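You operate a simulated robot arm through the tools that you are given. There is no shell and no other tool.

You run a simulated robot arm. Do the job below in one go: nothing can be reset, and whatever is moved stays where it is left.

Task
Clamp the glass cap with the blue top on the seal tester, draw below 300 mbar, then let air in.
Fine: close both clamp levers before the suction knob opens; turn it shut before the air button; leave the cap clamped.

Only the result counts: the job must be done as asked and must still hold three seconds after the hand-in. Knocking over, shifting, dropping, spilling or breaking anything else fails it. A push-on lid holds only when it is set on centred and level and pressed home; a screw cap is set on level and turned clockwise until tight.

Robot
A 7-joint arm with a two-finger parallel gripper, fixed in place. Base frame: the origin is at the foot of the arm, x ahead of it, y to its left, z up; the work surface is at about z = 0. Lengths are in cm, angles in rad, forces in N, time in s.
With the tool pointing down near the work surface it reaches from about 22 to 58 cm from the base axis. Its first joint turns from -1.152 to 1.152 rad. Payload 2.5 kg.
The tool frame sits at the grasp point between the pads (the TCP): z along the fingers, y along the line on which they close. The tips reach 2.3 cm beyond it. Largest opening 9.4 cm; finger width 3.8, thickness 1; the body of the gripper, 5.4 by 9.6 cm, starts 3.9 cm behind the TCP.
Orientation is told as [roll, pitch, yaw] about the base's x, y, z axes, in that order, counted from this pose: with the fingers straight down and closing along the base's y, the tool's x points along the base's -x, its y along +y and its z along -z.

Tools
- The arm moves only by the tool send_rows. Its argument "motion" is a list of rows, each a list of 2 entries, a list of its own where there are three numbers: the shift along the tool's x, y, z in mm, then the turn, a rotation vector about the tool's x, y, z in rad. In form: [[[dx, dy, dz], [wx, wy, wz]], ...]. A call has 1 to 20 rows; each row shifts and turns the commanded pose from where the row before left it, along the tool's axes as they then stand. "gripper" is the finger opening in mm, from 0 to 94, set as the call begins (left out, the last holds). A row lasts 0.2 s, in which the tool goes at most 5 cm and 0.15 rad; a call with a longer step from one row to the next is refused whole, and so is a gripper value outside its range. A pose out of reach is approached as far as the arm can. The call stops where the force on the tool passes 40 N (or 10 N more than at its start, if that is more) or the arm is blocked; 0.2 s more then pass. Each finger travels about 10.8 cm/s and halts on what it meets, pressing with about 40 N; the grip force reading is that of the motor and also rises with nothing between the fingers. The clock runs only during rows and for 0.2 s after the last one: add rows that do not move to give the fingers time. It gives the time, the measured TCP pose, the force on the tool (base axes), the opening and the grip force at its end, in the units of the frame above (readings bear some noise), with the torque about the TCP (base axes, N m) and any sound that the robot's microphone picked up.
- Cameras (640 x 400 px; columns grow to the right, rows downward): "scene" is fixed at [10.03, -38.43, 55.68]; the picture's right is [0.93, -0.37, 0.00], its down [-0.17, -0.44, -0.88] and it looks along [0.32, 0.82, -0.47] (base axes); focal length 361 px, centre (320, 200). "wrist" rides on the gripper at [8.6, 1.6, -7.4] in the tool frame; the picture's right is [-0.18, 0.98, 0.00], its down [-0.58, -0.11, -0.81] and it looks along [-0.79, -0.15, 0.59] (tool axes); focal length 243 px, centre (320, 200). There is no depth. A picture from a camera that has moved, and an enlarged one, comes with that camera's place and axes in the base frame and with its lens. The place of the scene camera against the robot may be out by one fixed shift of up to 1.2 cm in any direction.
- capture(camera): a new picture of that camera. The clock stands still meanwhile.
- zoom(camera, box): a new picture of the part [left, top, right, bottom] of that camera's present view, enlarged. The clock stands still meanwhile.
- hand_in(): hands the job in; it is judged then, once.

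Nothing tells you positions but the pictures and the camera data. Unless the task says otherwise, let go and move clear before handing in.

The tools are called after "Call:" as a command line: name --argument value ..., lists and objects as JSON in quotes. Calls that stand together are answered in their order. send_rows: Moves the arm, as the interface text tells. Its arguments: {"type":"object","properties":{"motion":{"type":"array","items":{"type":"array"}},"gripper":{"type":"number"}},"required":["motion"]} The other tools are called the same way: capture (camera) takes a picture; zoom (camera, box) takes an enlarged picture of a part of a camera's view; hand_in () hands the job in.

At the start:

```text
t: 0.0
tcp_pos: [35.41, 23.17, 38.33]
tcp_rot: [-0.001, -0.002, 0.0]
force: [-0.1, 0.3, -0.7]
ft_torque: [0.01, 0.01, 0.0]
width: 9.41
finger_force: 0.1
```

scene: 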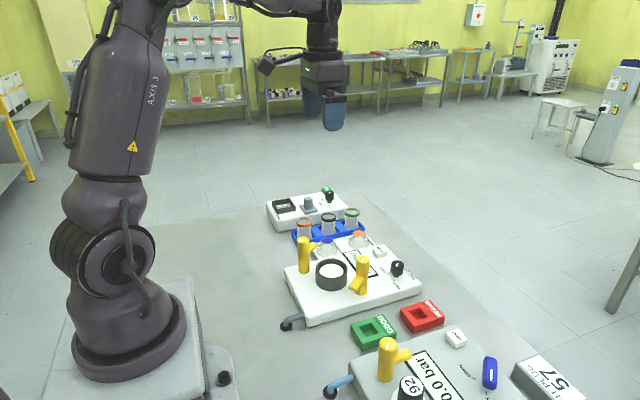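
wrist: 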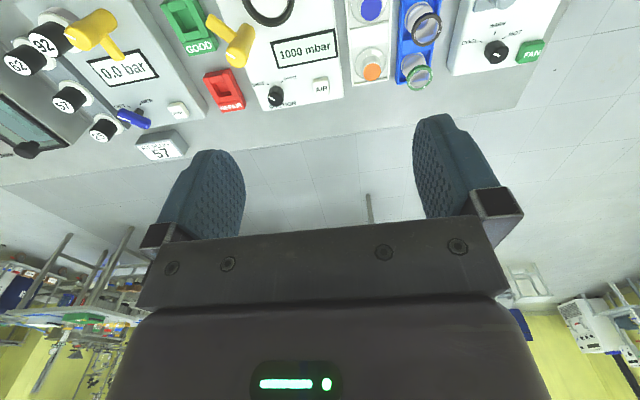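

I see several devices: a seal tester with a display reading 1000 mbar, two yellow levers, a suction knob and an air button, with a rack of glass caps next to it. I'll take closer pictures before moving.

Call:
zoom --camera "scene" --box '[260, 180, 440, 330]'

Call:
zoom --camera "wrist" --box '[160, 0, 560, 130]'

Call:
zoom --camera "scene" --box '[320, 290, 600, 400]'

```text
2.67 times, centred on (350, 255) of scene
camera zoom: at [10.03, -38.43, 55.68], right [0.93, -0.37, 0.0], down [-0.17, -0.44, -0.88], along [0.32, 0.82, -0.47], focal length 963 px, centre (240, 53)
```

zoom: 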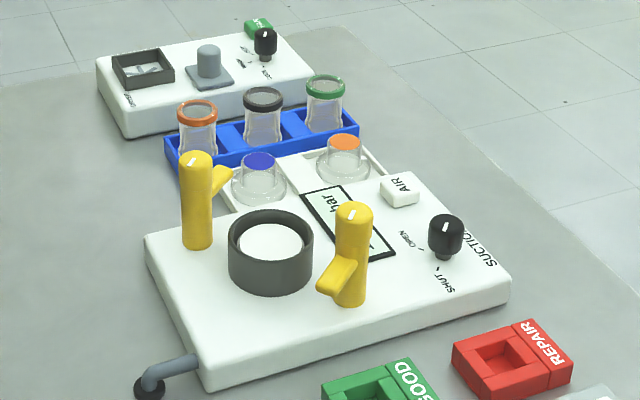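

```text
1.60 times, centred on (360, 65) of wrist
camera zoom: at [26.81, 24.81, 45.87], right [0.18, 0.98, 0.0], down [0.58, -0.11, 0.81], along [0.79, -0.15, -0.59], focal length 388 px, centre (256, 416)
```

zoom: 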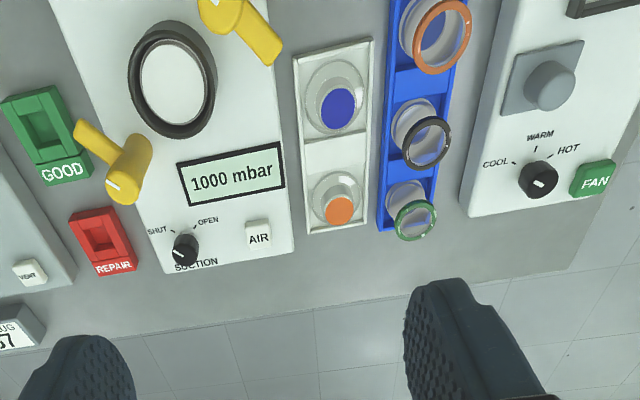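

```text
2.29 times, centred on (460, 345) of scene
camera zoom: at [10.03, -38.43, 55.68], right [0.93, -0.37, 0.0], down [-0.17, -0.44, -0.88], along [0.32, 0.82, -0.47], focal length 825 px, centre (0, -131)
```

zoom: 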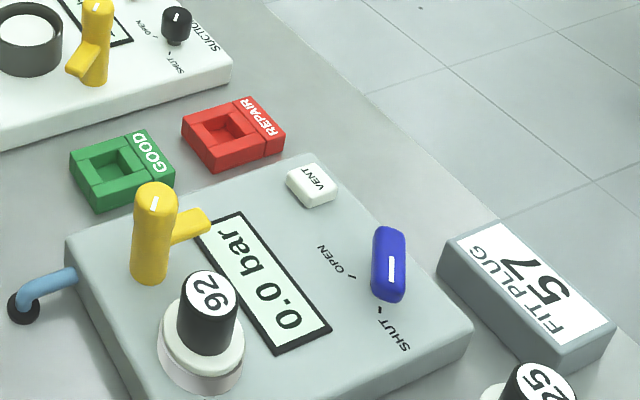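

The seal tester is the white box near (35, 17), and the blue-topped cap is on the tray near (39, 30). I'll bring the wrist camera lower and tilt it down to measure things properly.

Call:
send_rows --motion '[[[15, 0, 30], [0, 0, 0]], [[15, 0, 30], [0, 0, 0]], [[15, 0, 20], [0, 0, 0]], [[5, 0, 0], [0, 0.14, 0]], [[0, 0, 0], [0, 0.14, 0]], [[0, 0, 0], [0, 0.14, 0]], [[0, 0, 0], [0, 0.14, 0]], [[0, 0, 0], [0, 0, 0]]]' --gripper 94

Call:
capture --camera "wrist"

```text
t: 1.8
tcp_pos: [30.45, 23.28, 30.24]
tcp_rot: [0.001, 0.561, -0.001]
force: [-1.8, -0.1, 0.0]
ft_torque: [0.03, 0.01, 0.0]
width: 9.38
finger_force: 0.2
```

```text
taken
camera wrist: at [27.1, 24.81, 41.28], right [0.16, 0.98, -0.1], down [0.92, -0.11, 0.37], along [0.36, -0.15, -0.92], focal length 243 px, centre (320, 200)
```

wrist: 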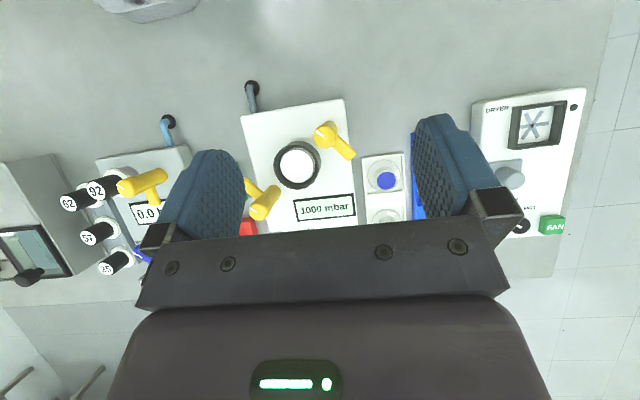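

The tilted view shows the tester well. I'll zoom in on it, then take a second viewpoint.

Call:
zoom --camera "wrist" --box '[230, 80, 430, 230]'

Call:
send_rows --motion '[[[20, -20, 0], [0, 0, 0]], [[20, -20, 0], [0, 0, 0]], [[20, -20, 0], [0, 0, 0]], [[0, 0, 0], [0, 0, 0]]]'

Call:
capture --camera "wrist"

```text
2.67 times, centred on (330, 155) of wrist
camera zoom: at [27.1, 24.81, 41.28], right [0.16, 0.98, -0.1], down [0.92, -0.11, 0.37], along [0.36, -0.15, -0.92], focal length 647 px, centre (293, 320)
```

zoom: 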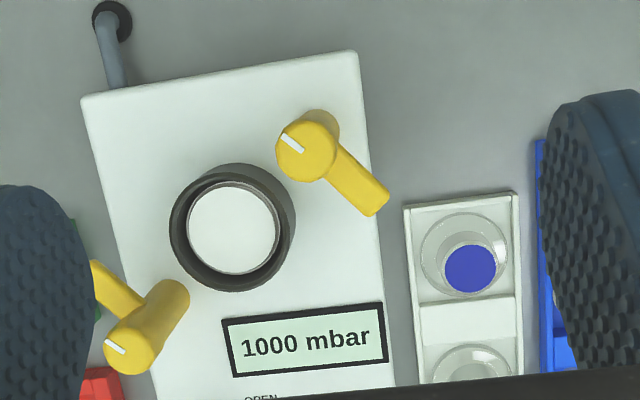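

```text
t: 2.8
tcp_pos: [25.29, 17.29, 33.59]
tcp_rot: [0.001, 0.56, -0.001]
force: [-0.2, -0.4, 0.2]
ft_torque: [-0.04, 0.0, -0.01]
width: 9.4
finger_force: 0.0
```

```text
taken
camera wrist: at [22.04, 18.83, 44.54], right [0.16, 0.98, -0.1], down [0.92, -0.11, 0.37], along [0.36, -0.15, -0.92], focal length 243 px, centre (320, 200)
```

wrist: 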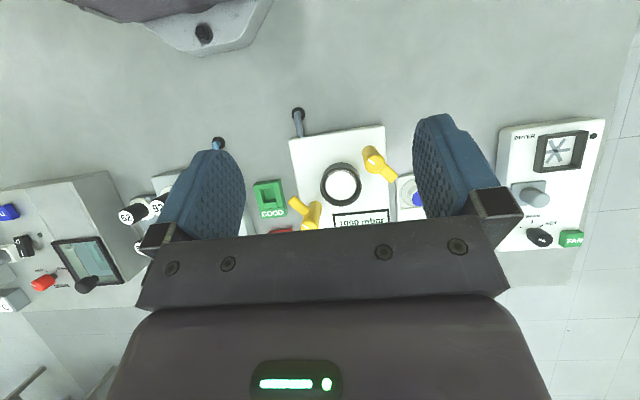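

I'll zoom in from this second viewpoint as well.

Call:
zoom --camera "wrist" --box '[280, 100, 440, 230]'

```text
3.08 times, centred on (360, 165) of wrist
camera zoom: at [22.04, 18.83, 44.54], right [0.16, 0.98, -0.1], down [0.92, -0.11, 0.37], along [0.36, -0.15, -0.92], focal length 746 px, centre (197, 308)
```

zoom: 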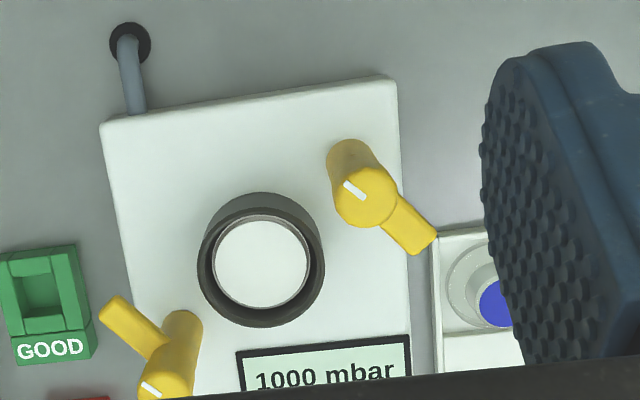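

Triangulating the two views puts the seat of the clamp ring at about (35.05, 16.5, 5.6) and the levers at about (30.7, 21.8) and (39.4, 11.1). Next I'll hold the camera over the caps and the rack to measure those.

Call:
send_rows --motion '[[[-25.5, 13.75, 5.4], [0, 0, 0]], [[-25.5, 13.75, 5.4], [0, 0, 0]], [[-25.5, 13.75, 5.4], [0, 0, 0]], [[-25.5, 13.75, 5.4], [0, 0, 0]], [[-25.5, 13.75, 5.4], [0, 0, 0]], [[-25.5, 13.75, 5.4], [0, 0, 0]], [[-25.5, 13.75, 5.4], [0, 0, 0]], [[-25.5, 13.75, 5.4], [0, 0, 0]], [[0, 0, 0], [0, 0, 0]], [[0, 0, 0], [0, 0, 0]]]'

Call:
capture --camera "wrist"

Call:
zoom --camera "wrist" --box '[240, 50, 430, 230]'

Call:
capture --camera "scene"

```text
t: 5.0
tcp_pos: [40.53, 28.16, 19.11]
tcp_rot: [0.001, 0.56, 0.003]
force: [0.7, -0.3, 0.6]
ft_torque: [-0.02, -0.01, -0.01]
width: 9.38
finger_force: 0.2
```

```text
taken
camera wrist: at [37.14, 29.73, 29.93], right [0.16, 0.98, -0.1], down [0.92, -0.11, 0.37], along [0.36, -0.15, -0.92], focal length 243 px, centre (320, 200)
```

wrist: 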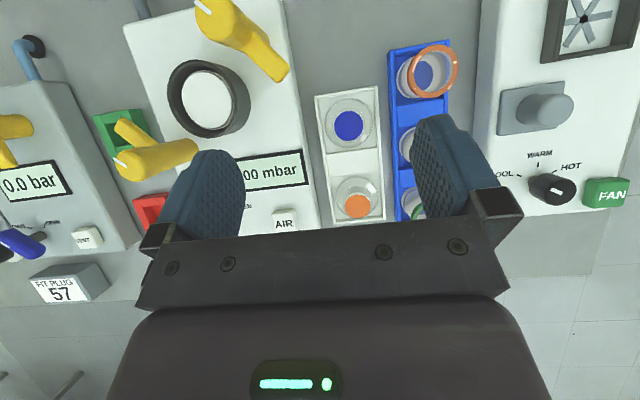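

```text
2.22 times, centred on (335, 140) of wrist
camera zoom: at [37.14, 29.73, 29.93], right [0.16, 0.98, -0.1], down [0.92, -0.11, 0.37], along [0.36, -0.15, -0.92], focal length 539 px, centre (287, 333)
```

zoom: 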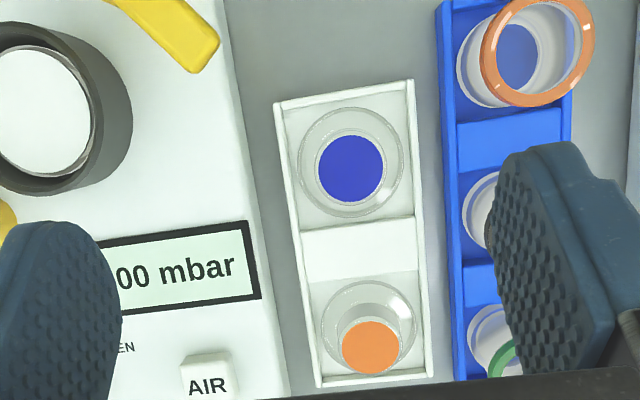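

```text
taken
```

scene: 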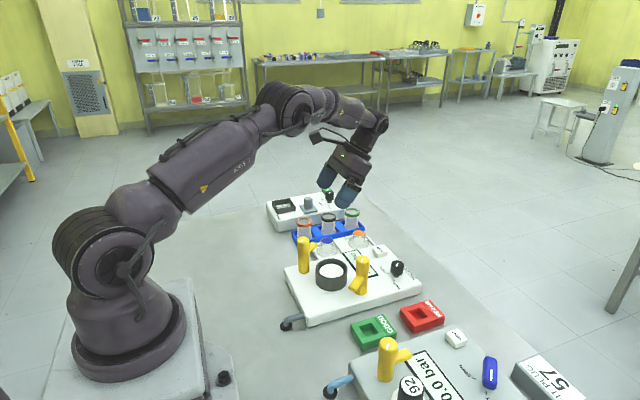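

The blue cap is at about (39.5, 29.8): its flange is about 5.4 cm across at z≈1.3, and its top is about 3.1 cm across at z≈4.3. Now I'll look straight down on the clamp ring to measure its rim and the levers.

Call:
send_rows --motion '[[[3.4, -24, 2.1], [0, 0, 0]], [[3.4, -24, 2.1], [0, 0, 0]], [[3.4, -24, 2.1], [0, 0, 0]], [[3.4, -24, 2.1], [0, 0, 0]], [[3.4, -24, 2.1], [0, 0, 0]], [[0, 0, 0], [0, 0, 0]], [[0, 0, 0], [0, 0, 0]]]'

Call:
capture --camera "wrist"

Call:
zoom --camera "wrist" --box '[240, 40, 420, 220]'

```text
t: 6.6
tcp_pos: [38.46, 16.28, 18.96]
tcp_rot: [0.0, 0.562, 0.0]
force: [0.8, -0.2, -0.2]
ft_torque: [0.02, -0.03, -0.01]
width: 9.41
finger_force: 0.0
```

```text
taken
camera wrist: at [34.96, 17.89, 29.93], right [0.16, 0.98, -0.1], down [0.92, -0.11, 0.37], along [0.36, -0.15, -0.92], focal length 243 px, centre (320, 200)
```

wrist: 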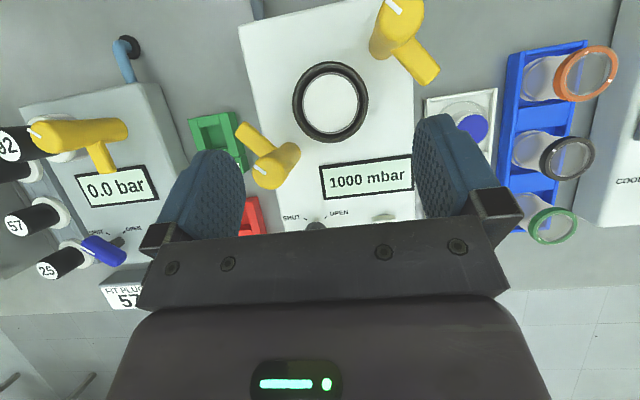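

```text
2.22 times, centred on (330, 130) of wrist
camera zoom: at [34.96, 17.89, 29.93], right [0.16, 0.98, -0.1], down [0.92, -0.11, 0.37], along [0.36, -0.15, -0.92], focal length 539 px, centre (298, 356)
```

zoom: 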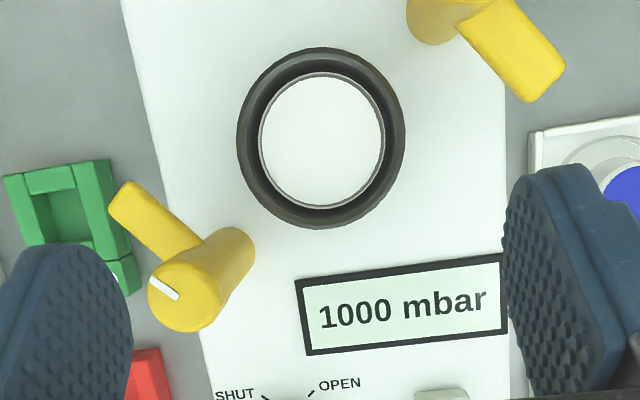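

I'll take a very close look at the ring, the levers and the knob from the scene camera, and at the ring from the wrist camera.

Call:
zoom --camera "scene" --box '[290, 230, 370, 300]'

Call:
zoom --camera "scene" --box '[340, 225, 420, 300]'

Call:
zoom --camera "wrist" --box '[285, 50, 380, 150]'

Call:
zoom --camera "scene" --box '[310, 225, 380, 265]'

```text
5.71 times, centred on (330, 265) of scene
camera zoom: at [10.03, -38.43, 55.68], right [0.93, -0.37, 0.0], down [-0.17, -0.44, -0.88], along [0.32, 0.82, -0.47], focal length 2063 px, centre (263, -171)
```

zoom: 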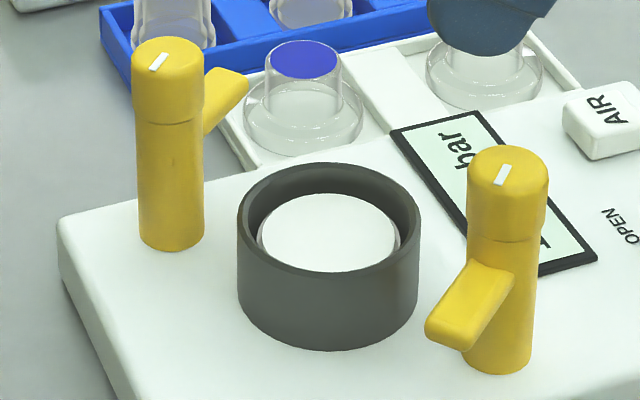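

```text
5.33 times, centred on (380, 262) of scene
camera zoom: at [10.03, -38.43, 55.68], right [0.93, -0.37, 0.0], down [-0.17, -0.44, -0.88], along [0.32, 0.82, -0.47], focal length 1926 px, centre (0, -133)
```

zoom: 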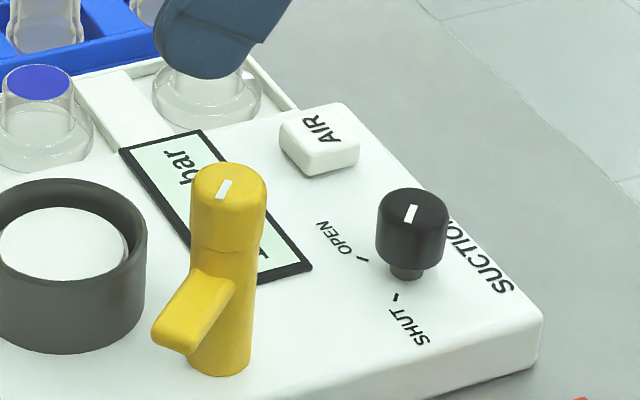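

```text
4.00 times, centred on (332, 100) of wrist
camera zoom: at [34.96, 17.89, 29.93], right [0.16, 0.98, -0.1], down [0.92, -0.11, 0.37], along [0.36, -0.15, -0.92], focal length 970 px, centre (270, 600)
```

zoom: 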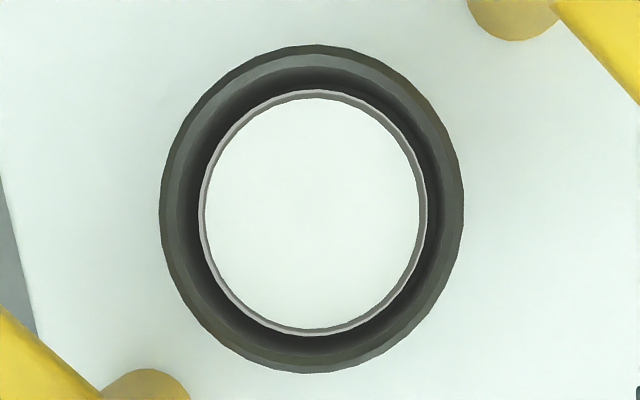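

```text
9.14 times, centred on (345, 245) of scene
camera zoom: at [10.03, -38.43, 55.68], right [0.93, -0.37, 0.0], down [-0.17, -0.44, -0.88], along [0.32, 0.82, -0.47], focal length 3301 px, centre (91, -211)
```

zoom: 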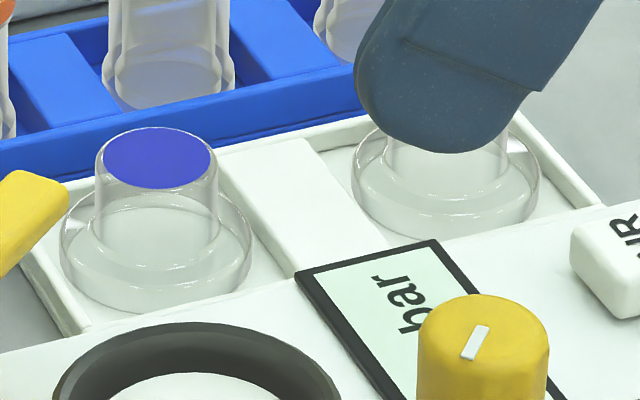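

The clamp is a cup: its rim is about 6.7 cm outside and 5.9 cm inside at z≈6.3, with the seat at z≈5.6 centred at (35.0, 16.5). The cap flange of about 5.4 cm fits inside it. I'll level the tool and yaw it 90° so the fingers close along x, clear of the jars, and then move above the blue cap.

Call:
send_rows --motion '[[[0, 0, 0], [0, -0.14, 0]], [[0, 0, 0], [0, -0.14, 0]], [[0, 0, 0], [0, -0.14, 0]], [[0, 0, 0], [0, -0.14, 0]], [[0, 0, 0], [0, 0, -0.1428]], [[0, 0, 0], [0, 0, -0.1428]], [[0, 0, 0], [0, 0, -0.1428]], [[0, 0, 0], [0, 0, -0.1428]], [[0, 0, 0], [0, 0, -0.1428]], [[0, 0, 0], [0, 0, -0.1428]], [[0, 0, 0], [0, 0, -0.1428]], [[0, 0, 0], [0, 0, -0.1428]], [[0, 0, 0], [0, 0, -0.1428]], [[0, 0, 0], [0, 0, -0.1428]], [[0, 0, 0], [0, 0, -0.1428]], [[0, 0, 0], [0, 0, 0]]]'

Call:
capture --camera "wrist"

```text
t: 10.0
tcp_pos: [38.41, 16.33, 19.2]
tcp_rot: [0.001, -0.001, 1.573]
force: [0.6, 0.4, 0.4]
ft_torque: [0.01, -0.02, 0.0]
width: 9.4
finger_force: 0.0
```

```text
taken
camera wrist: at [36.79, 7.6, 26.62], right [-0.98, 0.18, 0.0], down [0.11, 0.58, 0.81], along [0.15, 0.79, -0.59], focal length 243 px, centre (320, 200)
```

wrist: 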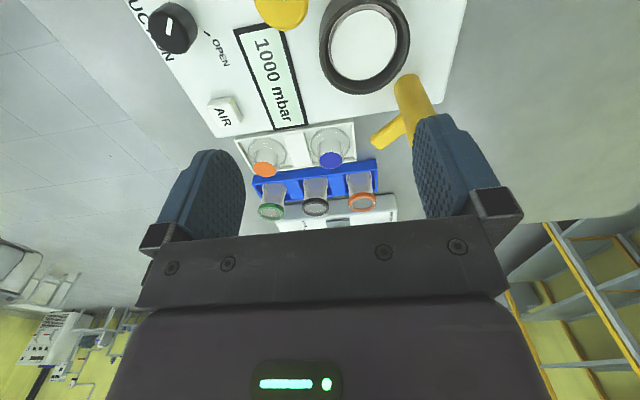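

The tool is level, and the grasp point is visible in the wrist picture at about (320, 182), so I can check alignment by eye. I'll move above the blue cap with a narrower opening.

Call:
send_rows --motion '[[[-27, -2.2, 0], [0, 0, 0]], [[-27, -2.2, 0], [0, 0, 0]], [[-27, -2.2, 0], [0, 0, 0]], [[-27, -2.2, 0], [0, 0, 0]], [[-27, -2.2, 0], [0, 0, 0]], [[0, 0, 20], [0, 0, 0]], [[0, 0, 20], [0, 0, 0]], [[0, 0, 20], [0, 0, 0]], [[0, 0, 20], [0, 0, 0]], [[0, 0, 0], [0, 0, 0]], [[0, 0, 0], [0, 0, 0]]]' --gripper 60

Call:
capture --camera "wrist"

Call:
zoom --camera "wrist" --box '[230, 70, 410, 220]'

Call:
capture --camera "scene"

```text
t: 12.4
tcp_pos: [39.4, 29.74, 10.98]
tcp_rot: [0.001, -0.001, 1.569]
force: [0.6, -0.2, 0.2]
ft_torque: [0.02, -0.03, 0.0]
width: 6.01
finger_force: 0.0
```

```text
taken
camera wrist: at [37.73, 21.06, 18.54], right [-0.98, 0.18, 0.0], down [0.11, 0.58, 0.81], along [0.15, 0.79, -0.59], focal length 243 px, centre (320, 200)
```

wrist: 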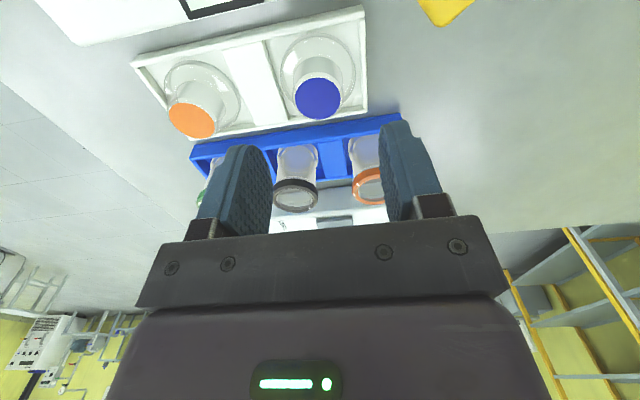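

```text
2.67 times, centred on (320, 145) of wrist
camera zoom: at [37.73, 21.06, 18.54], right [-0.98, 0.18, 0.0], down [0.11, 0.58, 0.81], along [0.15, 0.79, -0.59], focal length 647 px, centre (320, 347)
```

zoom: 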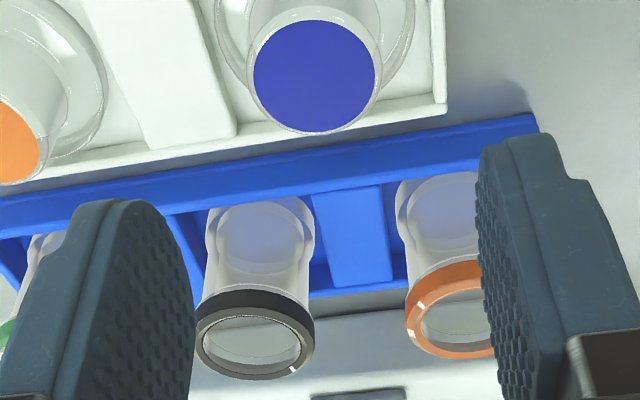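

```text
taken
```

scene: 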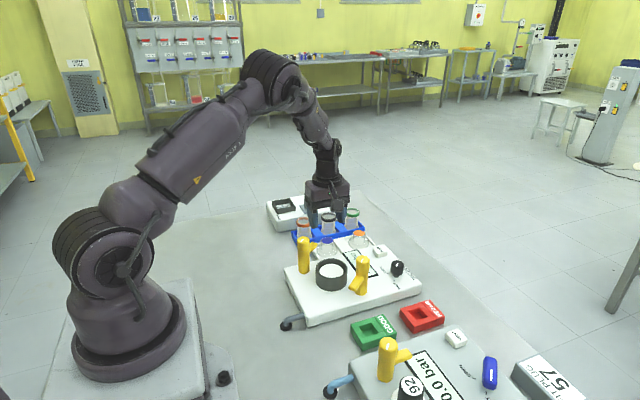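

The cap centre comes out at (39.5, 29.7), so I'll correct x by 1 mm. Then I'll lower the gripper so the tips stay just above the flange, and check before closing.

Call:
send_rows --motion '[[[0, -1.2, 0], [0, 0, 0]], [[0, 0, 15], [0, 0, 0]], [[0, 0, 15], [0, 0, 0]], [[0, 0, 14], [0, 0, 0]], [[0, 0, 10], [0, 0, 0]], [[0, 0, 6], [0, 0, 0]], [[0, 0, 4], [0, 0, 0]], [[0, 0, 0], [0, 0, 0]], [[0, 0, 0], [0, 0, 0]]]' --gripper 50

Call:
capture --camera "wrist"

Call:
zoom --camera "scene" --box '[280, 190, 400, 270]'

```text
t: 14.4
tcp_pos: [39.53, 29.86, 4.51]
tcp_rot: [0.0, 0.001, 1.572]
force: [-0.6, 0.0, 0.9]
ft_torque: [0.01, 0.01, 0.02]
width: 5.0
finger_force: 0.1
```

```text
taken
camera wrist: at [37.93, 21.12, 12.13], right [-0.98, 0.18, 0.0], down [0.11, 0.58, 0.81], along [0.15, 0.79, -0.59], focal length 243 px, centre (320, 200)
```

wrist: 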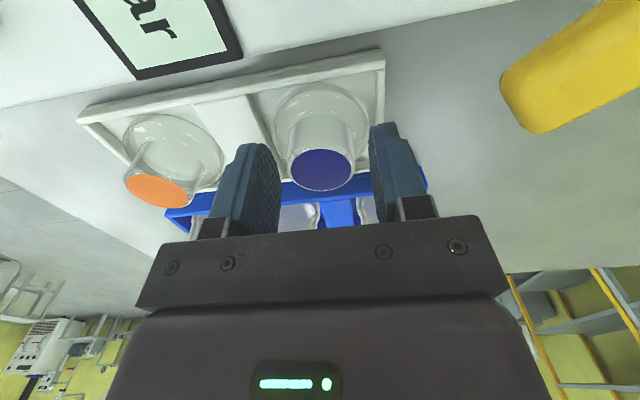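

```text
5.00 times, centred on (340, 230) of scene
camera zoom: at [10.03, -38.43, 55.68], right [0.93, -0.37, 0.0], down [-0.17, -0.44, -0.88], along [0.32, 0.82, -0.47], focal length 1805 px, centre (220, 50)
```

zoom: 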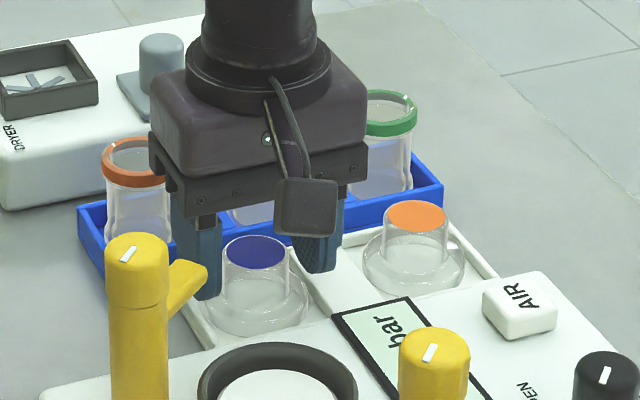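

The blue cap is centred between the fingers with the tips just above the flange, so I'm closing the gripper.

Call:
send_rows --motion '[[[0, 0, 0], [0, 0, 0]], [[0, 0, 0], [0, 0, 0]], [[0, 0, 0], [0, 0, 0]], [[0, 0, 0], [0, 0, 0]]]' --gripper 25

Call:
capture --camera "wrist"

```text
t: 15.4
tcp_pos: [39.55, 29.7, 4.63]
tcp_rot: [0.0, 0.002, 1.569]
force: [0.5, 0.7, 0.2]
ft_torque: [-0.01, 0.02, 0.02]
width: 3.26
finger_force: 40.1
```

```text
taken
camera wrist: at [37.93, 21.12, 12.13], right [-0.98, 0.18, 0.0], down [0.11, 0.58, 0.81], along [0.15, 0.79, -0.59], focal length 243 px, centre (320, 200)
```

wrist: 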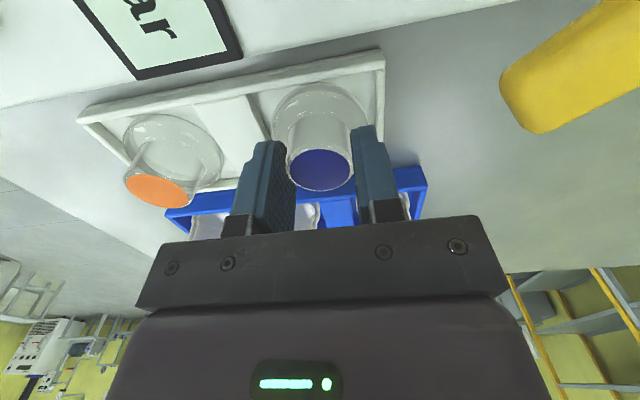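

The cap is gripped at 3.26 cm and the reading is steady, so I'm lifting it straight up.

Call:
send_rows --motion '[[[0, 0, -5], [0, 0, 0]], [[0, 0, -10], [0, 0, 0]], [[0, 0, -20], [0, 0, 0]], [[0, 0, -20], [0, 0, 0]], [[0, 0, -20], [0, 0, 0]], [[0, 0, -20], [0, 0, 0]], [[0, 0, -20], [0, 0, 0]], [[0, 0, -20], [0, 0, 0]], [[0, 0, 0], [0, 0, 0]]]'

Call:
capture --camera "wrist"

Call:
zoom --camera "scene" --box '[280, 150, 400, 270]'

```text
t: 17.4
tcp_pos: [39.69, 30.02, 18.05]
tcp_rot: [0.0, 0.0, 1.571]
force: [-0.3, -0.9, -0.7]
ft_torque: [-0.04, 0.01, 0.01]
width: 2.49
finger_force: 0.0
```

```text
taken
camera wrist: at [38.07, 21.17, 25.59], right [-0.98, 0.18, 0.0], down [0.11, 0.58, 0.81], along [0.15, 0.79, -0.59], focal length 243 px, centre (320, 200)
```

wrist: 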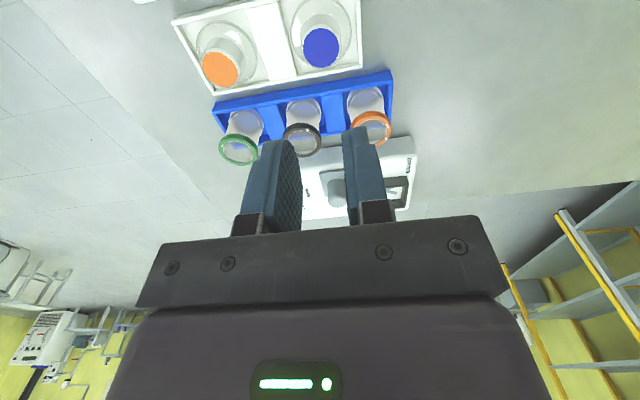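

```text
3.33 times, centred on (340, 210) of scene
camera zoom: at [10.03, -38.43, 55.68], right [0.93, -0.37, 0.0], down [-0.17, -0.44, -0.88], along [0.32, 0.82, -0.47], focal length 1204 px, centre (253, 167)
```

zoom: 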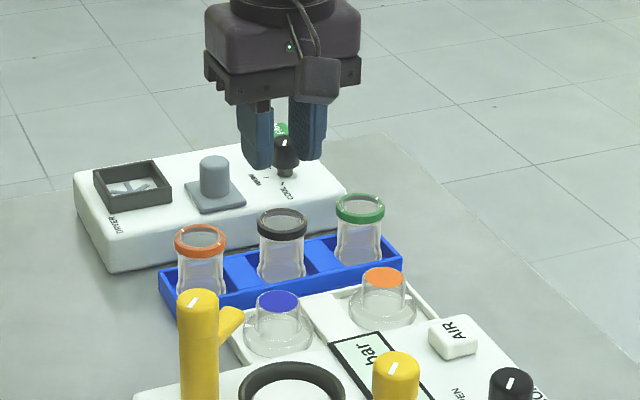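

The cap slipped out of the fingers and is still on the tray. Before trying again I'll look closely at its shape and where it now sits.

Call:
zoom --camera "scene" --box '[316, 228, 350, 262]'

Call:
zoom --camera "wrist" --box '[280, 0, 370, 80]'

```text
11.76 times, centred on (333, 245) of scene
camera zoom: at [10.03, -38.43, 55.68], right [0.93, -0.37, 0.0], down [-0.17, -0.44, -0.88], along [0.32, 0.82, -0.47], focal length 4248 px, centre (167, -329)
```

zoom: 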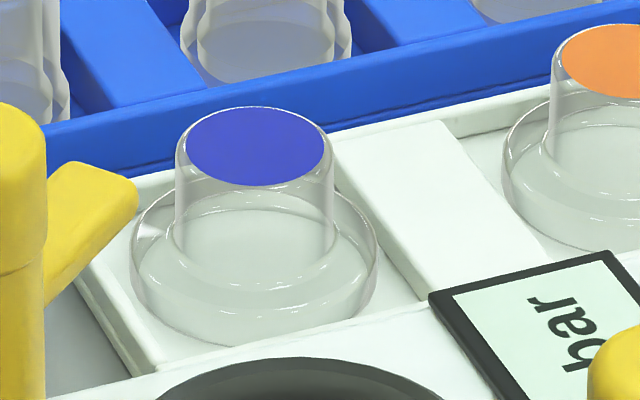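

```text
5.00 times, centred on (325, 40) of wrist
camera zoom: at [38.07, 21.17, 25.59], right [-0.98, 0.18, 0.0], down [0.11, 0.58, 0.81], along [0.15, 0.79, -0.59], focal length 1213 px, centre (295, 1000)
```

zoom: 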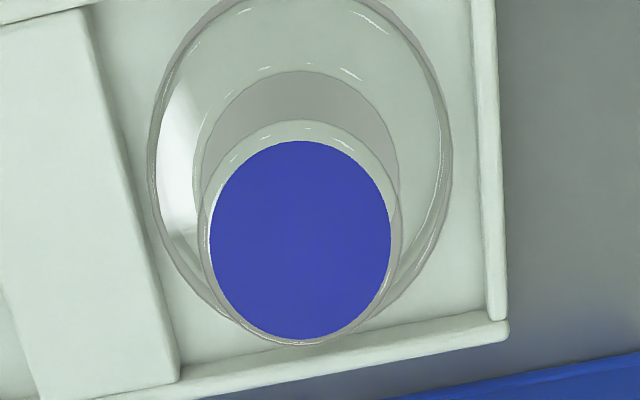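

The cap is upright in its place and looks undamaged, so the grip was probably too shallow. I'll go back down, grip deeper against the flange, and lift slowly with checks.

Call:
send_rows --motion '[[[0, 0, 0], [0, 0, 0]], [[0, 0, 25], [0, 0, 0]], [[0, 0, 25], [0, 0, 0]], [[0, 0, 25], [0, 0, 0]], [[0, 0, 25], [0, 0, 0]], [[0, 0, 20], [0, 0, 0]], [[0, 0, 10], [0, 0, 0]], [[0, 0, 5], [0, 0, 0]], [[0, 0, 0], [0, 0, 0]], [[0, 0, 0], [0, 0, 0]]]' --gripper 46

Call:
zoom --camera "wrist" --box '[220, 80, 420, 230]'

Call:
zoom --camera "scene" --box '[306, 222, 360, 262]'

```text
t: 19.6
tcp_pos: [39.54, 29.86, 4.69]
tcp_rot: [0.0, -0.001, 1.57]
force: [0.8, 0.1, 0.6]
ft_torque: [0.02, -0.01, 0.0]
width: 4.6
finger_force: 0.1
```

```text
2.67 times, centred on (320, 155) of wrist
camera zoom: at [37.91, 21.16, 12.2], right [-0.98, 0.18, 0.0], down [0.11, 0.58, 0.81], along [0.15, 0.79, -0.59], focal length 647 px, centre (320, 320)
```

zoom: 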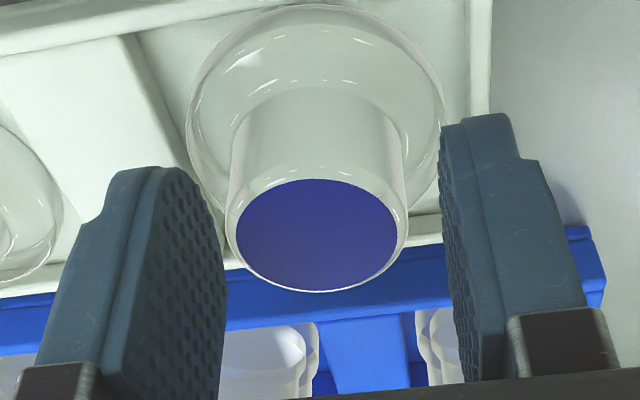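

```text
10.00 times, centred on (333, 242) of scene
camera zoom: at [10.03, -38.43, 55.68], right [0.93, -0.37, 0.0], down [-0.17, -0.44, -0.88], along [0.32, 0.82, -0.47], focal length 3611 px, centre (190, -220)
```

zoom: 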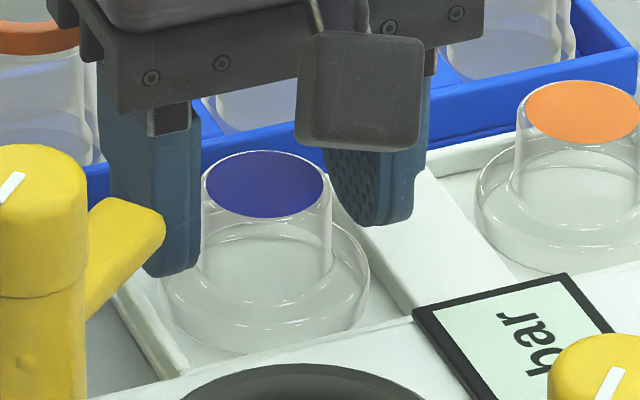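

The fingers straddle the dome evenly. I'll lower in small steps and watch for contact with the flange.

Call:
send_rows --motion '[[[0, 0, 1], [0, 0, 0]], [[0, 0, 1], [0, 0, 0]], [[0, 0, 0], [0, 0, 0]]]'

Call:
send_rows --motion '[[[0, 0, 1], [0, 0, 0]], [[0, 0, 0], [0, 0, 0]]]'

Call:
send_rows --motion '[[[0, 0, 1], [0, 0, 0]], [[0, 0, 0], [0, 0, 0]]]'

```text
t: 20.4
tcp_pos: [39.52, 29.91, 4.53]
tcp_rot: [0.0, 0.0, 1.57]
force: [0.3, 0.5, -1.0]
ft_torque: [0.03, 0.02, 0.01]
width: 4.63
finger_force: 0.0
```

```text
t: 21.0
tcp_pos: [39.69, 29.9, 4.38]
tcp_rot: [0.002, 0.0, 1.572]
force: [0.1, -0.1, -1.0]
ft_torque: [-0.02, -0.04, 0.03]
width: 4.6
finger_force: 0.0
```

```text
t: 21.6
tcp_pos: [39.53, 29.75, 4.23]
tcp_rot: [0.0, 0.0, 1.57]
force: [-0.2, -0.8, 0.1]
ft_torque: [0.01, -0.01, 0.02]
width: 4.59
finger_force: 0.2
```

There's no contact yet, so I'll go a couple of millimetres further.

Call:
send_rows --motion '[[[0, 0, 1], [0, 0, 0]], [[0, 0, 0], [0, 0, 0]]]'

Call:
send_rows --motion '[[[0, 0, 1], [0, 0, 0]], [[0, 0, 0], [0, 0, 0]]]'

Call:
zoom --camera "scene" --box '[306, 222, 360, 262]'

```text
t: 22.2
tcp_pos: [39.6, 29.8, 4.16]
tcp_rot: [0.0, 0.0, 1.572]
force: [-0.9, -0.2, -0.3]
ft_torque: [0.02, -0.01, 0.01]
width: 4.61
finger_force: 0.1
```

```text
t: 22.8
tcp_pos: [39.58, 29.69, 3.95]
tcp_rot: [0.0, -0.001, 1.57]
force: [-0.3, -0.1, -0.5]
ft_torque: [0.0, 0.01, -0.01]
width: 4.61
finger_force: 0.1
```

```text
10.00 times, centred on (333, 242) of scene
camera zoom: at [10.03, -38.43, 55.68], right [0.93, -0.37, 0.0], down [-0.17, -0.44, -0.88], along [0.32, 0.82, -0.47], focal length 3611 px, centre (190, -220)
```

zoom: 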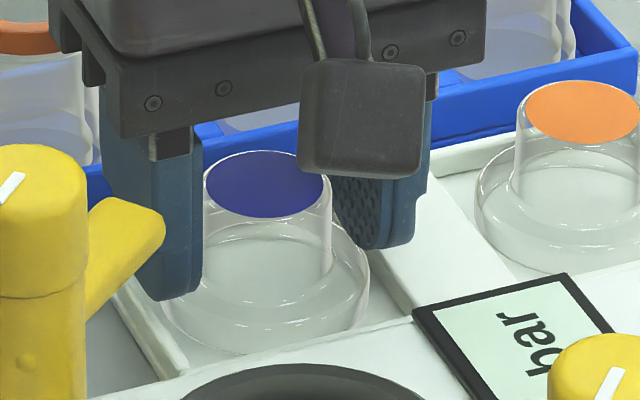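

There's still no contact with the tips at about 1.7 cm, so the flange is lower than that. I'll close here for a deeper grip, lift in small steps and check that it holds.

Call:
send_rows --motion '[[[0, 0, 0], [0, 0, 0]], [[0, 0, 0], [0, 0, 0]], [[0, 0, 0], [0, 0, 0]], [[0, 0, 0], [0, 0, 0]], [[0, 0, 0], [0, 0, 0]]]' --gripper 20

Call:
send_rows --motion '[[[0, 0, -2], [0, 0, 0]], [[0, 0, -2], [0, 0, 0]], [[0, 0, -2], [0, 0, 0]], [[0, 0, 0], [0, 0, 0]]]'

Call:
zoom --camera "wrist" --box '[220, 80, 420, 230]'

Call:
zoom --camera "scene" --box '[306, 222, 360, 262]'

```text
t: 24.0
tcp_pos: [39.46, 29.73, 3.94]
tcp_rot: [0.002, -0.001, 1.57]
force: [0.6, 0.9, 0.0]
ft_torque: [0.0, 0.02, -0.02]
width: 3.23
finger_force: 40.6
```

```text
t: 25.0
tcp_pos: [39.63, 29.77, 4.73]
tcp_rot: [-0.001, 0.001, 1.572]
force: [0.4, 0.6, -0.5]
ft_torque: [0.02, -0.01, -0.01]
width: 3.23
finger_force: 39.7
```

```text
2.67 times, centred on (320, 155) of wrist
camera zoom: at [37.99, 21.1, 12.2], right [-0.98, 0.18, 0.0], down [0.11, 0.58, 0.81], along [0.15, 0.79, -0.59], focal length 647 px, centre (320, 320)
```

zoom: 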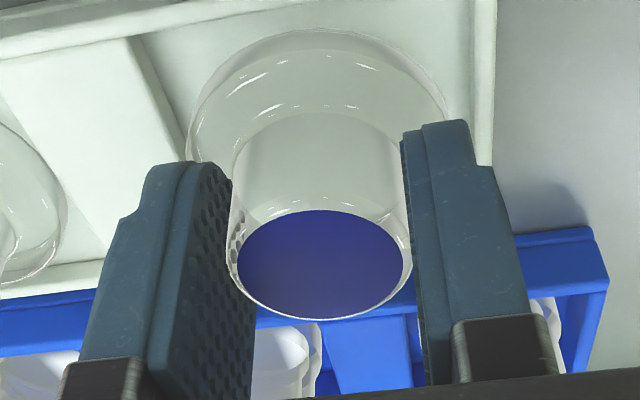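

```text
10.00 times, centred on (333, 242) of scene
camera zoom: at [10.03, -38.43, 55.68], right [0.93, -0.37, 0.0], down [-0.17, -0.44, -0.88], along [0.32, 0.82, -0.47], focal length 3611 px, centre (190, -220)
```

zoom: 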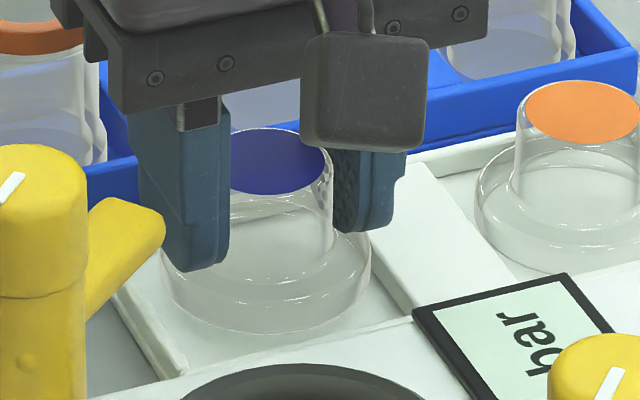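

The cap has come up with the gripper this time. I'll keep lifting slowly and check in the wrist view that it doesn't slide.

Call:
send_rows --motion '[[[0, 0, -4], [0, 0, 0]], [[0, 0, -4], [0, 0, 0]], [[0, 0, -4], [0, 0, 0]], [[0, 0, -4], [0, 0, 0]], [[0, 0, 0], [0, 0, 0]]]'

Call:
zoom --camera "wrist" --box '[220, 80, 420, 230]'

```text
t: 26.2
tcp_pos: [39.63, 29.87, 6.31]
tcp_rot: [0.0, 0.0, 1.571]
force: [-0.5, 0.1, -0.9]
ft_torque: [0.01, -0.02, 0.0]
width: 3.28
finger_force: 40.0
```

```text
2.67 times, centred on (320, 155) of wrist
camera zoom: at [38.01, 21.15, 13.82], right [-0.98, 0.18, 0.0], down [0.11, 0.58, 0.81], along [0.15, 0.79, -0.59], focal length 647 px, centre (320, 320)
```

zoom: 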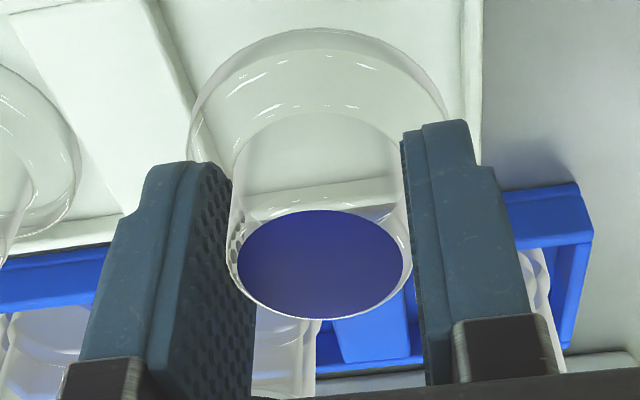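

The cap is held steadily, with its top about 2 mm below the TCP and centred. I'll lift clear of the levers and carry it over the clamp cup gently.

Call:
send_rows --motion '[[[0, 0, -6], [0, 0, 0]], [[0, 0, -10], [0, 0, 0]], [[0, 0, -12], [0, 0, 0]], [[0, 0, -14], [0, 0, 0]], [[0, 0, -14], [0, 0, 0]], [[0, 0, -14], [0, 0, 0]], [[0, 0, -14], [0, 0, 0]], [[0, 0, -14], [0, 0, 0]], [[0, 0, -10], [0, 0, 0]], [[0, 0, -7], [0, 0, 0]], [[0, 0, -3], [0, 0, 0]], [[0, 0, 0], [0, 0, 0]]]'

Call:
zoom --camera "wrist" --box '[220, 80, 420, 230]'

```text
t: 28.8
tcp_pos: [39.68, 29.8, 18.21]
tcp_rot: [0.0, 0.0, 1.569]
force: [-0.6, -0.2, -0.2]
ft_torque: [-0.01, -0.02, 0.02]
width: 3.26
finger_force: 40.3
```

```text
2.67 times, centred on (320, 155) of wrist
camera zoom: at [37.99, 21.12, 25.62], right [-0.98, 0.18, 0.0], down [0.11, 0.58, 0.81], along [0.15, 0.79, -0.59], focal length 647 px, centre (320, 320)
```

zoom: 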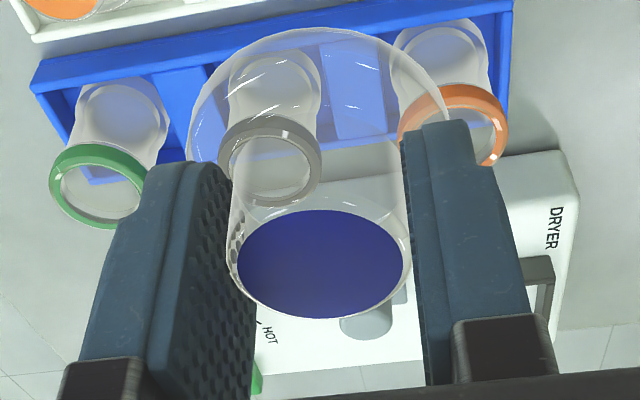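

It's still firmly held, so I'm carrying it sideways over the cup.

Call:
send_rows --motion '[[[4, 1.4, 0], [0, 0, 0]], [[8, 2.8, 0], [0, 0, 0]], [[11, 3.84, 0], [0, 0, 0]], [[12, 4.19, 0], [0, 0, 0]], [[12, 4.19, 0], [0, 0, 0]], [[12, 4.19, 0], [0, 0, 0]], [[12, 4.19, 0], [0, 0, 0]], [[12, 4.19, 0], [0, 0, 0]], [[12, 4.19, 0], [0, 0, 0]], [[12, 4.19, 0], [0, 0, 0]], [[11, 3.84, 0], [0, 0, 0]], [[8, 2.8, 0], [0, 0, 0]], [[6.6, 2.3, 0], [0, 0, 0]], [[0, 0, 0], [0, 0, 0]], [[0, 0, 0], [0, 0, 0]]]'

Call:
capture --camera "wrist"

Call:
zoom --camera "wrist" --box '[220, 30, 440, 220]'

Call:
zoom --camera "scene" --box '[280, 170, 420, 300]'

```text
t: 32.0
tcp_pos: [34.93, 16.49, 18.12]
tcp_rot: [-0.001, 0.001, 1.572]
force: [0.1, -0.5, -0.2]
ft_torque: [0.0, 0.0, 0.01]
width: 3.27
finger_force: 39.6
```

```text
taken
camera wrist: at [33.3, 7.87, 25.65], right [-0.98, 0.18, 0.0], down [0.11, 0.58, 0.81], along [0.15, 0.79, -0.59], focal length 243 px, centre (320, 200)
```

wrist: 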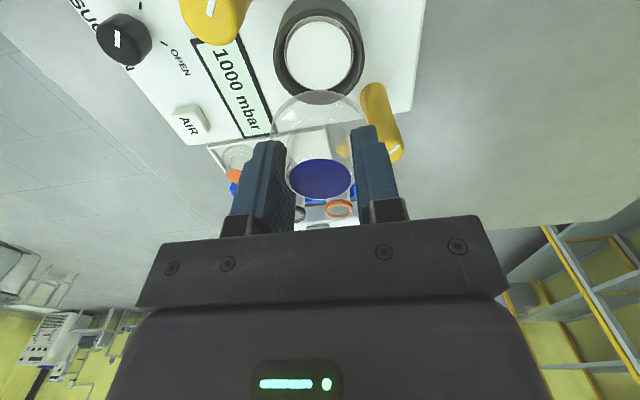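

```text
2.11 times, centred on (330, 125) of wrist
camera zoom: at [33.3, 7.87, 25.65], right [-0.98, 0.18, 0.0], down [0.11, 0.58, 0.81], along [0.15, 0.79, -0.59], focal length 511 px, centre (299, 358)
```

zoom: 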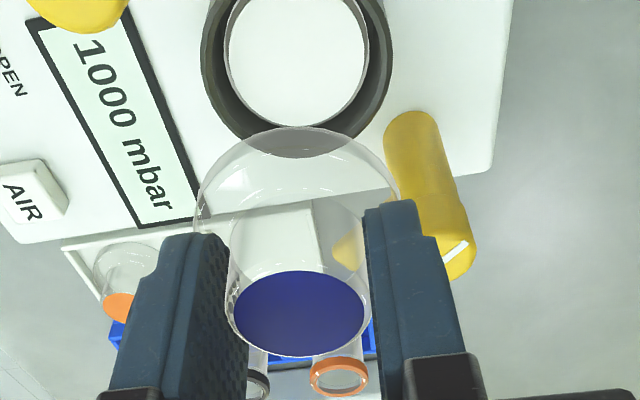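

```text
3.08 times, centred on (350, 235) of scene
camera zoom: at [10.03, -38.43, 55.68], right [0.93, -0.37, 0.0], down [-0.17, -0.44, -0.88], along [0.32, 0.82, -0.47], focal length 1111 px, centre (228, 92)
```

zoom: 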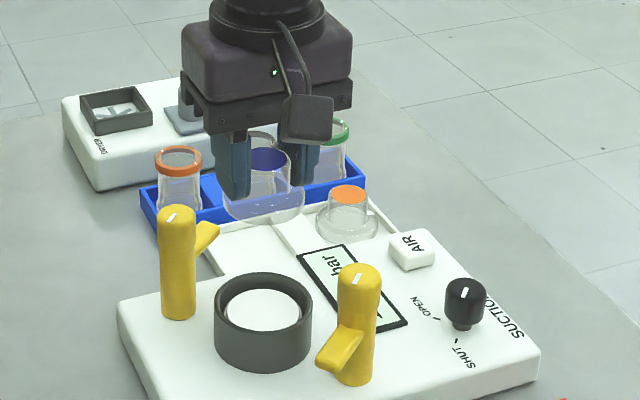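

The cap is above the cup. I'll zoom in to measure exactly how the seat sits relative to the cap.

Call:
zoom --camera "wrist" --box '[260, 0, 380, 110]'

Call:
zoom --camera "wrist" --box '[260, 80, 380, 210]'

```text
3.64 times, centred on (320, 55) of wrist
camera zoom: at [33.3, 7.87, 25.65], right [-0.98, 0.18, 0.0], down [0.11, 0.58, 0.81], along [0.15, 0.79, -0.59], focal length 882 px, centre (320, 727)
```

zoom: 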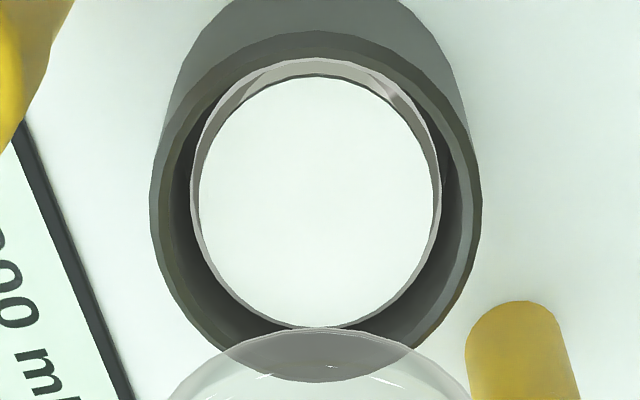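

```text
3.08 times, centred on (320, 145) of wrist
camera zoom: at [33.3, 7.87, 25.65], right [-0.98, 0.18, 0.0], down [0.11, 0.58, 0.81], along [0.15, 0.79, -0.59], focal length 746 px, centre (320, 369)
```

zoom: 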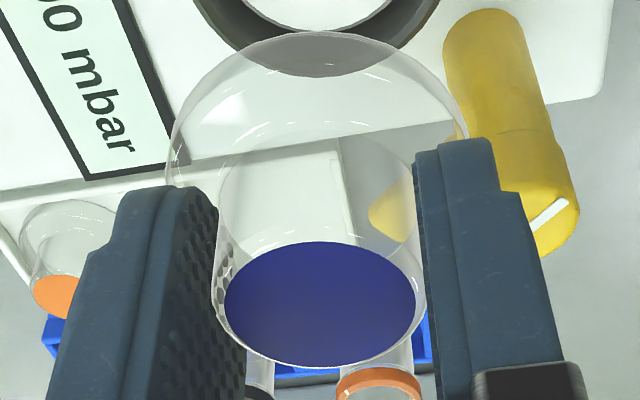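

I'll zoom the scene camera onto the empty cup to find its rim height relative to the seat.

Call:
zoom --camera "scene" --box '[308, 252, 356, 292]'

Call:
zoom --camera "wrist" --box '[265, 0, 375, 60]'

```text
10.00 times, centred on (332, 272) of scene
camera zoom: at [10.03, -38.43, 55.68], right [0.93, -0.37, 0.0], down [-0.17, -0.44, -0.88], along [0.32, 0.82, -0.47], focal length 3611 px, centre (200, -520)
```

zoom: 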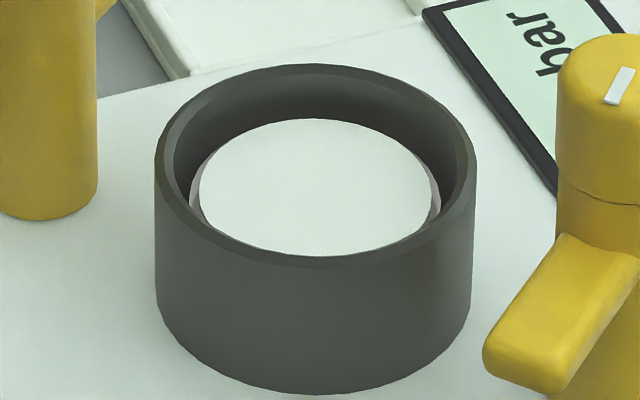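

```text
5.82 times, centred on (320, 30) of wrist
camera zoom: at [33.3, 7.87, 25.65], right [-0.98, 0.18, 0.0], down [0.11, 0.58, 0.81], along [0.15, 0.79, -0.59], focal length 1412 px, centre (320, 1189)
```

zoom: 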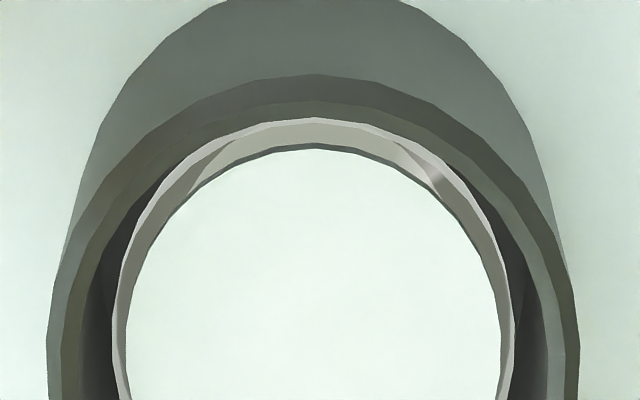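

The geometry now agrees across views: seat z≈5.7, rim z≈6.3, centre about 0.9 mm in +x from the gripper axis. I'll correct for that and lower to just above the cup.

Call:
send_rows --motion '[[[0, -0.9, 0], [0, 0, 0]], [[0, 0, 8], [0, 0, 0]], [[0, 0, 14], [0, 0, 0]], [[0, 0, 14], [0, 0, 0]], [[0, 0, 14], [0, 0, 0]], [[0, 0, 12], [0, 0, 0]], [[0, 0, 8], [0, 0, 0]], [[0, 0, 4], [0, 0, 0]], [[0, 0, 0], [0, 0, 0]], [[0, 0, 0], [0, 0, 0]]]'

Call:
zoom --camera "wrist" --box '[220, 30, 440, 220]'

Call:
zoom --camera "scene" --box '[290, 220, 380, 300]'

```text
t: 34.2
tcp_pos: [35.11, 16.55, 10.7]
tcp_rot: [0.002, 0.0, 1.572]
force: [-0.5, -0.8, -1.0]
ft_torque: [-0.01, 0.02, -0.05]
width: 3.26
finger_force: 39.8
```

```text
2.11 times, centred on (330, 125) of wrist
camera zoom: at [33.44, 7.88, 18.17], right [-0.98, 0.18, 0.0], down [0.11, 0.58, 0.81], along [0.15, 0.79, -0.59], focal length 511 px, centre (299, 358)
```

zoom: 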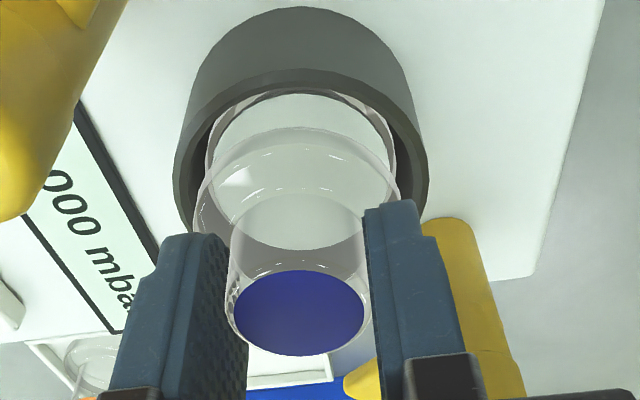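

```text
5.00 times, centred on (335, 260) of scene
camera zoom: at [10.03, -38.43, 55.68], right [0.93, -0.37, 0.0], down [-0.17, -0.44, -0.88], along [0.32, 0.82, -0.47], focal length 1805 px, centre (245, -100)
```

zoom: 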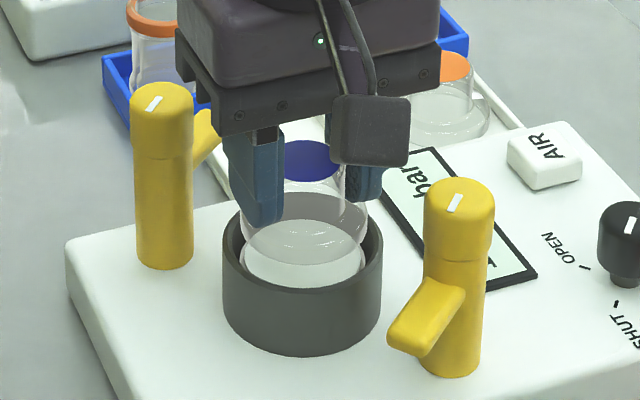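

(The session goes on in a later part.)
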